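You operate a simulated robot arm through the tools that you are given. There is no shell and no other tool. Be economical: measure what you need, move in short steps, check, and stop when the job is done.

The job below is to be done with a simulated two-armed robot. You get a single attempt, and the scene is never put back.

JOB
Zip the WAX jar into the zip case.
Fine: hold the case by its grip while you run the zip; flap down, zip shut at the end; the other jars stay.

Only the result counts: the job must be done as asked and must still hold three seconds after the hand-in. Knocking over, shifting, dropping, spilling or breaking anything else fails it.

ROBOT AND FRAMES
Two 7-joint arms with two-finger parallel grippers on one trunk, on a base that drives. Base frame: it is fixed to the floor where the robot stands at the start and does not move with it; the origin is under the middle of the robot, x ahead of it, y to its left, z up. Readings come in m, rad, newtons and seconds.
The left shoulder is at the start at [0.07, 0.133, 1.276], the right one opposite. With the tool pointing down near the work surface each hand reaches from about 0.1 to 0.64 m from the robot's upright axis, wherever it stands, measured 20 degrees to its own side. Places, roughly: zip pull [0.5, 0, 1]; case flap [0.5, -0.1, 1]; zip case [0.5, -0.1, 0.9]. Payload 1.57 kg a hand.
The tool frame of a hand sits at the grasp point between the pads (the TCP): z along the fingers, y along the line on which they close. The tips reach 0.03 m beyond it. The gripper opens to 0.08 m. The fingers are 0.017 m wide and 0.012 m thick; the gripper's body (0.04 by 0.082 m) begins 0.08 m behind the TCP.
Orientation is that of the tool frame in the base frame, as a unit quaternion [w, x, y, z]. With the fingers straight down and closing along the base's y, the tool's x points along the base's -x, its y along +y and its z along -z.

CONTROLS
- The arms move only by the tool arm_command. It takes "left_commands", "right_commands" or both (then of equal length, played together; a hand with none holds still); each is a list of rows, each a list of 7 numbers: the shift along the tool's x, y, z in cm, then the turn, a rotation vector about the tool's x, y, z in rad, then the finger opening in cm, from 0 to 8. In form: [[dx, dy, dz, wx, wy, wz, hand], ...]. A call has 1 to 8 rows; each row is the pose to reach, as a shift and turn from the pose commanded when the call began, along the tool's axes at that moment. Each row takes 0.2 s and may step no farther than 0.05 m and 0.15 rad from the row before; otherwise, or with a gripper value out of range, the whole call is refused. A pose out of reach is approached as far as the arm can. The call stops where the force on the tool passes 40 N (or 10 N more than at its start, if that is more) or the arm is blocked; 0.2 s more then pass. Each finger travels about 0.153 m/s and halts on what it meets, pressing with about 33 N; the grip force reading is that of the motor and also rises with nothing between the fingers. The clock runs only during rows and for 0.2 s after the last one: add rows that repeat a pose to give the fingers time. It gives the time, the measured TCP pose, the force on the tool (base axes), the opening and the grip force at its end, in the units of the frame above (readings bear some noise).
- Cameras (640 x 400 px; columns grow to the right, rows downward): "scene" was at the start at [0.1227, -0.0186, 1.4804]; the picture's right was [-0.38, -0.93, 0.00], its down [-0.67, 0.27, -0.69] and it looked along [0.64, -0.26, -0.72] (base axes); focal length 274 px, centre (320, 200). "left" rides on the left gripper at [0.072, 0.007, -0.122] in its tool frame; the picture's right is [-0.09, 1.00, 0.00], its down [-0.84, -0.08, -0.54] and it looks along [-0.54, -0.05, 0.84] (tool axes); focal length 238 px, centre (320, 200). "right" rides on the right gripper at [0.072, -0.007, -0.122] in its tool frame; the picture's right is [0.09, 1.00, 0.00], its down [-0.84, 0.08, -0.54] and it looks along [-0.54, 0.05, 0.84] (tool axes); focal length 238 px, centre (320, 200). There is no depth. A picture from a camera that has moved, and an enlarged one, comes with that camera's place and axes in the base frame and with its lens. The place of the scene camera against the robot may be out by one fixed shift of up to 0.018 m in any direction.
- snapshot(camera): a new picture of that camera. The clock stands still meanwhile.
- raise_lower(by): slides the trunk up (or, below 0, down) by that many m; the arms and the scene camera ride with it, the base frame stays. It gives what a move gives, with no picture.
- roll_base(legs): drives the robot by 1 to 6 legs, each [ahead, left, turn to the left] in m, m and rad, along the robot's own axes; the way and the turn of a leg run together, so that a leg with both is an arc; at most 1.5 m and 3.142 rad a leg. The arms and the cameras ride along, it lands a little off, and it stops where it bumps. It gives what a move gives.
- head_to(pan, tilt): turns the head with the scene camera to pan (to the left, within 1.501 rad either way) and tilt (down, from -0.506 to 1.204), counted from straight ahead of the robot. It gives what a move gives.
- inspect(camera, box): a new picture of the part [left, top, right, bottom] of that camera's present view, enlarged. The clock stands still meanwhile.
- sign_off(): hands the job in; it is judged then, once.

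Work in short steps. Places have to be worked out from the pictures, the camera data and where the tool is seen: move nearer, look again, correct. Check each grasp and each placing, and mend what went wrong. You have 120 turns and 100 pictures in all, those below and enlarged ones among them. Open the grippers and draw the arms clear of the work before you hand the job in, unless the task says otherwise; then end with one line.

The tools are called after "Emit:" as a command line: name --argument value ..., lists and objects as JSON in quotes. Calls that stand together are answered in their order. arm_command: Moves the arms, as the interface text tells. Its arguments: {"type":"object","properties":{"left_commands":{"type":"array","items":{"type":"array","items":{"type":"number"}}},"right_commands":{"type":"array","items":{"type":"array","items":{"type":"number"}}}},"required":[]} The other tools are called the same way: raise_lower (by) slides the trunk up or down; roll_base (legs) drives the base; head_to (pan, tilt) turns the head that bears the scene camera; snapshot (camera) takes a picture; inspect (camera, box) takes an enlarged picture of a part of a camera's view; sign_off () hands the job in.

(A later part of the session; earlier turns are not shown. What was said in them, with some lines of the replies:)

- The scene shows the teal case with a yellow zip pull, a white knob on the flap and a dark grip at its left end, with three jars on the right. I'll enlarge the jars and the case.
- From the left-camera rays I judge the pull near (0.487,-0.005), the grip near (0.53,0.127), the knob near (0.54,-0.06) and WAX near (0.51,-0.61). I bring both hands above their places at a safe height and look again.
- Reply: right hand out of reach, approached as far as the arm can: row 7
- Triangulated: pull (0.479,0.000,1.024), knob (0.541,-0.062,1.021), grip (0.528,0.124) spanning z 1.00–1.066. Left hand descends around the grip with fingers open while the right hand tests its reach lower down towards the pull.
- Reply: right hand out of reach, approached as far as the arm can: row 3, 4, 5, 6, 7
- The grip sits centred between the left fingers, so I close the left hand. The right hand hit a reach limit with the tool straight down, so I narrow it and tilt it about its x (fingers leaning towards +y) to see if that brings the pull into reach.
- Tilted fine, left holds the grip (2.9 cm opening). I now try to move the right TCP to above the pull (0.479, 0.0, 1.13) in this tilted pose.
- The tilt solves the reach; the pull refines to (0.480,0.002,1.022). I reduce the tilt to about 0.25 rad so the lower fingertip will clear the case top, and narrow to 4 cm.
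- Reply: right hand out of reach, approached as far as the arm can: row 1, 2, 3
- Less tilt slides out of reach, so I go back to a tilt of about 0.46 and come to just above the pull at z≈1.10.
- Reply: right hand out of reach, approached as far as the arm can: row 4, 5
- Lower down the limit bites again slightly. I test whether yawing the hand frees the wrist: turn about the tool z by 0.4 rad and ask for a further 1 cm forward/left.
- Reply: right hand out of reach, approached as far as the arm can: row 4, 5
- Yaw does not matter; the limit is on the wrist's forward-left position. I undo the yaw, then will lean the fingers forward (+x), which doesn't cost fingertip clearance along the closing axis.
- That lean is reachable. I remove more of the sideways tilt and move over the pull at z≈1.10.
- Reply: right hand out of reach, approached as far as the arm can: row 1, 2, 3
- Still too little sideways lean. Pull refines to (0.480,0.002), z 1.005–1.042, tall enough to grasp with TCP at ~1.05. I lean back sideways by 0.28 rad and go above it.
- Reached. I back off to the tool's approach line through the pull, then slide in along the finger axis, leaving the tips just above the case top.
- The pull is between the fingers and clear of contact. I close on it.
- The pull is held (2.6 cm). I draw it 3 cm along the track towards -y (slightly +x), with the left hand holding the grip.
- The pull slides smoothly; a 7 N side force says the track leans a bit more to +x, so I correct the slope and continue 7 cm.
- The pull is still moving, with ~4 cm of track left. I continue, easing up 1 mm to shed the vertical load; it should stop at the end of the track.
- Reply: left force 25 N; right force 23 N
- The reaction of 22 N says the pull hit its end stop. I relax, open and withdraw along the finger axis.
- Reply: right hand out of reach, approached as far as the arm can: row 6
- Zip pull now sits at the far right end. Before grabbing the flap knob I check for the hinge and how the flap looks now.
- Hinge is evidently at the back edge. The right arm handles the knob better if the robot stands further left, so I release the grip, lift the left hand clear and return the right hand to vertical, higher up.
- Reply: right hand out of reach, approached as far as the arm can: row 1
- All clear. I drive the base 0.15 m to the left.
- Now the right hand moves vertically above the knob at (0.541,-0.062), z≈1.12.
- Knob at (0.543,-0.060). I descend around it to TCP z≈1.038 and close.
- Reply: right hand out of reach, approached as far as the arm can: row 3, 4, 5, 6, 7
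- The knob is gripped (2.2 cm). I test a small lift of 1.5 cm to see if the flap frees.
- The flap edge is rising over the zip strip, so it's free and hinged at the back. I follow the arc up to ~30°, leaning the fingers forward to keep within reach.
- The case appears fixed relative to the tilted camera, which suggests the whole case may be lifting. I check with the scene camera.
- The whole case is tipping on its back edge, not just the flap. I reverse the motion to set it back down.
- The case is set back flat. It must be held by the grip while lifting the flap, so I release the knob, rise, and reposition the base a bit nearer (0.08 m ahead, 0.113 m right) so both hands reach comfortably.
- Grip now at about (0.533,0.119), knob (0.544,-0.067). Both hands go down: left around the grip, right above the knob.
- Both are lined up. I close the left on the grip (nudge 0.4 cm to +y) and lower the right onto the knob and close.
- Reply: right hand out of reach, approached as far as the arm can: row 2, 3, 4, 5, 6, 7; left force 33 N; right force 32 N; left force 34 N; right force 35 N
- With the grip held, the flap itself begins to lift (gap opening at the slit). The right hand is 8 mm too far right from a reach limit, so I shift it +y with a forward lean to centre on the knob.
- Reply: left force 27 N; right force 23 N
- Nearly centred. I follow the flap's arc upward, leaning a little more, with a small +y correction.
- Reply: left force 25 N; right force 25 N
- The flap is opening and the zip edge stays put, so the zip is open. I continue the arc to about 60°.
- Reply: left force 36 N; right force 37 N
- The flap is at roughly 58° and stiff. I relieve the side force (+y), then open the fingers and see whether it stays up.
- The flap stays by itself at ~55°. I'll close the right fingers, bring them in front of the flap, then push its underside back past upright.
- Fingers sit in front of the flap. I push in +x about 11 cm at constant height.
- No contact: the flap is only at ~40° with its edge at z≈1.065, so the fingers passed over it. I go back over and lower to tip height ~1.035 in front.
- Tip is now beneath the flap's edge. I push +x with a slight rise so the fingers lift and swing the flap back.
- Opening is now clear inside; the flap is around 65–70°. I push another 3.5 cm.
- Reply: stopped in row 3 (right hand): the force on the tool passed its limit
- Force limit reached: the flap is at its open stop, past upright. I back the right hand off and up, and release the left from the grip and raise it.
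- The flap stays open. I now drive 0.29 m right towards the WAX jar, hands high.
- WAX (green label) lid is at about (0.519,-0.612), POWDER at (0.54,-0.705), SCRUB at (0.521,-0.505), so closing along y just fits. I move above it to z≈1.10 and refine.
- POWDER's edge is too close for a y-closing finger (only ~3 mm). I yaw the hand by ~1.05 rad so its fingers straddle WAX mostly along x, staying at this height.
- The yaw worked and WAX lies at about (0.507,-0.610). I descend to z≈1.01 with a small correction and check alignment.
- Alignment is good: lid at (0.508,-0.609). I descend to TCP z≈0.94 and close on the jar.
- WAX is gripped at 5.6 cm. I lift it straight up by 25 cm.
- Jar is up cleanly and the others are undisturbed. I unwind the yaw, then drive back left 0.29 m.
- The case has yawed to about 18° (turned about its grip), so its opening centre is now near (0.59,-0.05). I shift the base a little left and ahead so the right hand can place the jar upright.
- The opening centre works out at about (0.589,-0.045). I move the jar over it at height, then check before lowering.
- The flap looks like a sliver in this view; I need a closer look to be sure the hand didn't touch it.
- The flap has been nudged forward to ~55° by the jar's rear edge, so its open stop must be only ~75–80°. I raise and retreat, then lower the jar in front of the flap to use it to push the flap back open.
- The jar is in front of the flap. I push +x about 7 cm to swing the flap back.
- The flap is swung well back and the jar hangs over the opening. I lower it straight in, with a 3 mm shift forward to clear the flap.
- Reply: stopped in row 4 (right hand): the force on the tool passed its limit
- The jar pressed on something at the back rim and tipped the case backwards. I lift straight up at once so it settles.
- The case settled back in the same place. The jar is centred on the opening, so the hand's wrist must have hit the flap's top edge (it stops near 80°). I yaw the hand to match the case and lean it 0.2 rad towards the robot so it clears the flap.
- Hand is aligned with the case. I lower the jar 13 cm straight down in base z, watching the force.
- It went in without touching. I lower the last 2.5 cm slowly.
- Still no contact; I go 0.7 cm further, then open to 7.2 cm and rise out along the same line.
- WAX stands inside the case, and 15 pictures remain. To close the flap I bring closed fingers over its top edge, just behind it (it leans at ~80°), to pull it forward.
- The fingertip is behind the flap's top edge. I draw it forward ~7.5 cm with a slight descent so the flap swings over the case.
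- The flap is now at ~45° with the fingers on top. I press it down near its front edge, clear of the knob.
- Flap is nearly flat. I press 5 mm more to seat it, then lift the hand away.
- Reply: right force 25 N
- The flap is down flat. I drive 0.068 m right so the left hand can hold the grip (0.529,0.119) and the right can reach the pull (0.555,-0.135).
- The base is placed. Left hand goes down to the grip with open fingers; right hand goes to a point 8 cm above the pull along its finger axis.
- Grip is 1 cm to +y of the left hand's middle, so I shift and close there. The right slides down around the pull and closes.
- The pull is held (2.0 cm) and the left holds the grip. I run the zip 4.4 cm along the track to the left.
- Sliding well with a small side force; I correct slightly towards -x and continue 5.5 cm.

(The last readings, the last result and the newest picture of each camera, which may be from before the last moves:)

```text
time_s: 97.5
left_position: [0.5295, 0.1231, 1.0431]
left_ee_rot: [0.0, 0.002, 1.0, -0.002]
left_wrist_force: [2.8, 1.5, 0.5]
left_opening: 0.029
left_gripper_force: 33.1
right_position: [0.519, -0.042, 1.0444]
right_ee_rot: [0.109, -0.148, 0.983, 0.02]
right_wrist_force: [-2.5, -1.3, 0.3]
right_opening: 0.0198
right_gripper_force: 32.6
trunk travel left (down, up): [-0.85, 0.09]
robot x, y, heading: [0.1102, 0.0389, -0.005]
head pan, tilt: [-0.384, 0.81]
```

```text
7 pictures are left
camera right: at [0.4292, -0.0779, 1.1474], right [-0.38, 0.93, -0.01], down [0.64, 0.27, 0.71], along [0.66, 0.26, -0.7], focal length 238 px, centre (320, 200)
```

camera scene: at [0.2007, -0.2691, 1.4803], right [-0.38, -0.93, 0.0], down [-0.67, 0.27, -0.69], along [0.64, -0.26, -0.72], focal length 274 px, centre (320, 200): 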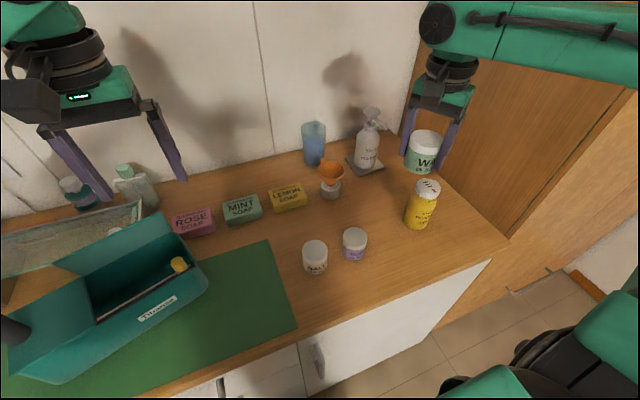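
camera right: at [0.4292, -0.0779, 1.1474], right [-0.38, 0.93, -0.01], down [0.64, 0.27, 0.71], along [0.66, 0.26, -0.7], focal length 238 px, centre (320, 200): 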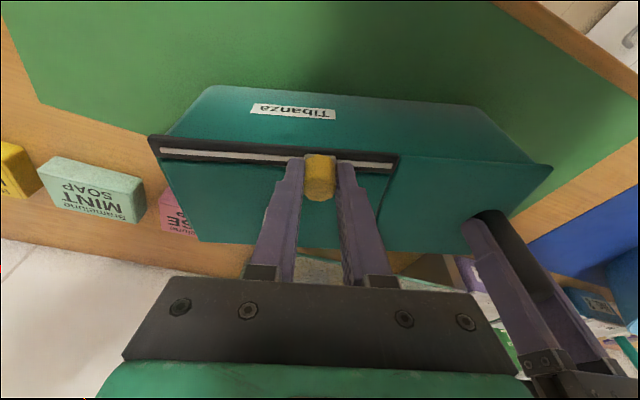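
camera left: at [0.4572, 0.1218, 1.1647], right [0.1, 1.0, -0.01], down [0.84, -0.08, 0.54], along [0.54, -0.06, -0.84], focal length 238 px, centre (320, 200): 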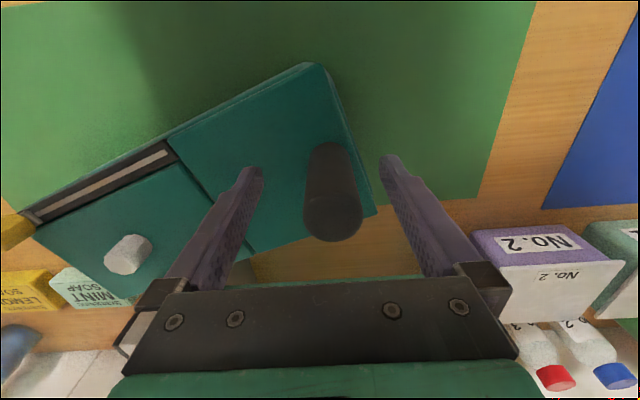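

About 4 cm remain. I run on to the end stop (5 cm commanded), watching for the stop's reaction.

Emit:
arm_command --right_commands '[[0.07, 1.1, 0.0, 0, 0, 0, 0.5], [0.1, 2.2, 0, 0, 0, 0, 0.5], [0.13, 3.2, 0, 0, 0, 0, 0.5], [0.15, 4.0, 0, 0, 0, 0, 0.5], [0.17, 4.6, 0, 0, 0, 0, 0.5]]'

Emit:
snapshot --camera "right"

```text
time_s: 98.7
left_position: [0.5295, 0.1269, 1.0429]
left_ee_rot: [0.0, 0.0, 1.0, 0.0]
left_wrist_force: [-0.5, 24.2, 4.1]
left_opening: 0.0288
left_gripper_force: 33.0
right_position: [0.5043, -0.0014, 1.044]
right_ee_rot: [0.109, -0.146, 0.983, 0.016]
right_wrist_force: [4.0, -24.8, 0.6]
right_opening: 0.0192
right_gripper_force: 33.2
trunk travel left (down, up): [-0.85, 0.09]
robot x, y, heading: [0.1099, 0.0369, 0.002]
head pan, tilt: [-0.384, 0.81]
```

```text
6 pictures are left
camera right: at [0.4142, -0.0359, 1.1474], right [-0.37, 0.93, -0.02], down [0.65, 0.28, 0.71], along [0.67, 0.25, -0.7], focal length 238 px, centre (320, 200)
```

right: 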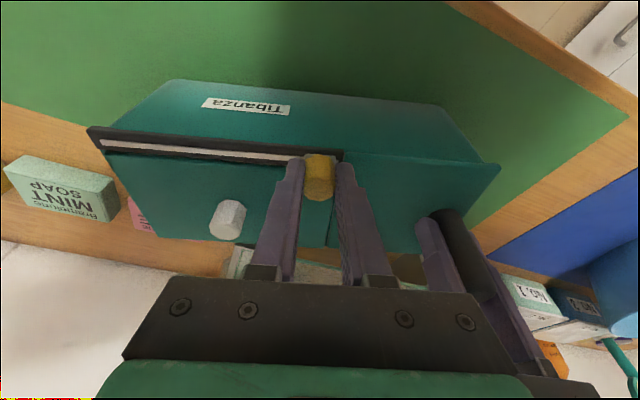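

The 25 N reaction shows the pull is at its closed end. I relax slightly, open, withdraw along the finger axis, then release the grip and raise the left hand.

Emit:
arm_command --right_commands '[[0, -0.12, 0, 0, 0, 0, 0.5], [0, -0.12, 0, 0, 0, 0, 3], [0, -0.12, 0, 0, 0, 0, 3.8], [0, -0.12, -2, 0, 0, 0, 3.8], [0, -0.12, -5, 0, 0, 0, 3.8], [0, -0.12, -9, 0, 0, 0, 3.8], [0, -0.12, -12, 0, 0, 0, 3.8]]'

Emit:
arm_command --left_commands '[[0, 0, 0, 0, 0, 0, 5], [0, 0, 0, 0, 0, 0, 8], [0, 0, -3, 0, 0, 0, 8], [0, 0, -7, 0, 0, 0, 8], [0, 0, -11, 0, 0, 0, 8], [0, 0, -15, 0, 0, 0, 8], [0, 0, -19, 0, 0, 0, 8], [0, 0, -22, 0, 0, 0, 8]]' --right_commands '[[0, 0, 0, 0, 0, 0, 4], [0, -1, -1, 0, 0, 0, 4], [0, -3, -2, 0, 0, 0, 4], [0, -6, -3, 0, 0, 0, 4], [0, -9, -4, 0, 0, 0, 4], [0, -12, -5, 0, 0, 0, 4], [0, -15, -5, 0, 0, 0, 4], [0, -18, -5, 0, 0, 0, 4]]'

Emit:
snapshot --camera "scene"

Emit:
snapshot --camera "left"

```text
time_s: 100.3
left_position: [0.5289, 0.1232, 1.0427]
left_ee_rot: [0.0, 0.003, 1.0, -0.002]
left_wrist_force: [-0.8, -0.8, 0.2]
left_opening: 0.029
left_gripper_force: 32.7
right_position: [0.4789, -0.0084, 1.1626]
right_ee_rot: [0.11, -0.148, 0.983, 0.019]
right_wrist_force: [0.5, 0.2, 0.1]
right_opening: 0.0377
right_gripper_force: 0.0
trunk travel left (down, up): [-0.85, 0.09]
robot x, y, heading: [0.1094, 0.0345, -0.005]
head pan, tilt: [-0.384, 0.81]
```

```text
time_s: 102.1
left_position: [0.5291, 0.1236, 1.2645]
left_ee_rot: [0.0, 0.002, 1.0, -0.002]
left_wrist_force: [0.5, -0.7, 0.2]
left_opening: 0.0797
left_gripper_force: 0.2
right_position: [0.5224, -0.1866, 1.2082]
right_ee_rot: [0.111, -0.148, 0.983, 0.02]
right_wrist_force: [0.4, 0.8, -0.1]
right_opening: 0.04
right_gripper_force: 0.0
trunk travel left (down, up): [-0.85, 0.09]
robot x, y, heading: [0.105, 0.0381, -0.002]
head pan, tilt: [-0.384, 0.81]
```

```text
5 pictures are left
camera scene: at [0.2304, 0.0163, 1.4804], right [-0.38, -0.93, 0.0], down [-0.67, 0.28, -0.69], along [0.64, -0.26, -0.72], focal length 274 px, centre (320, 200)
```

scene: 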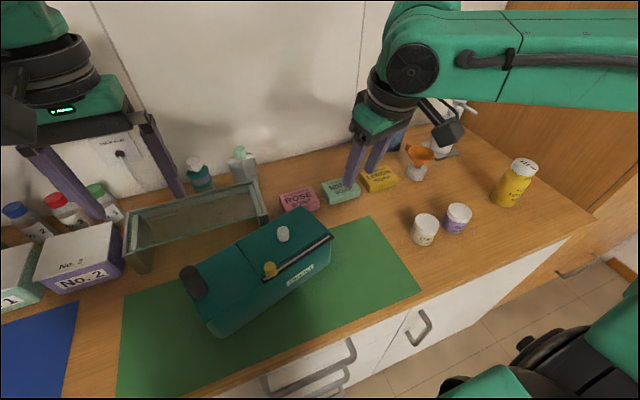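

```text
4 pictures are left
camera left: at [0.458, 0.1309, 1.3868], right [0.1, 1.0, 0.0], down [0.84, -0.08, 0.54], along [0.54, -0.06, -0.84], focal length 238 px, centre (320, 200)
```

left: 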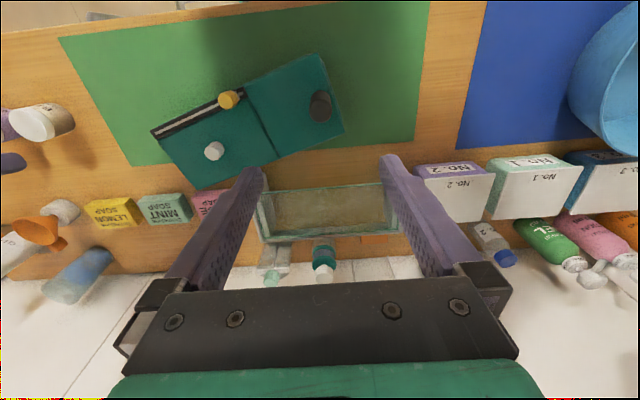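

Flap is down and the pull is back at the left end. I enlarge to verify the zip is fully closed.

Emit:
inspect --camera "left" --box '[140, 40, 360, 190]'

```text
2.67 times, centred on (250, 115) of left
camera zoom: at [0.458, 0.1309, 1.3868], right [0.1, 1.0, 0.0], down [0.84, -0.08, 0.54], along [0.54, -0.06, -0.84], focal length 636 px, centre (507, 427)
```

zoom: 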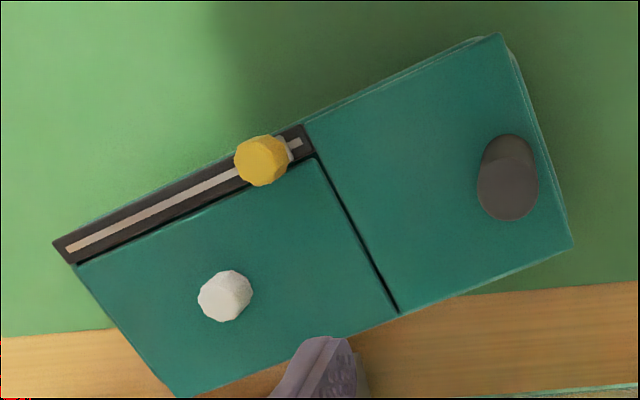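

The pull traveled the full 14 cm back to its closed stop, the flap is flat, WAX is inside, and both hands are open and clear. I hand the job in.

Emit:
sign_off

```text
The job is handed in.
```

The WAX jar is inside the zip case with the flap down and the zip run shut to its end stop. The left hand held the case by its grip while the zip ran. The other jars were not moved, and the case now sits turned about 15° from where it started.
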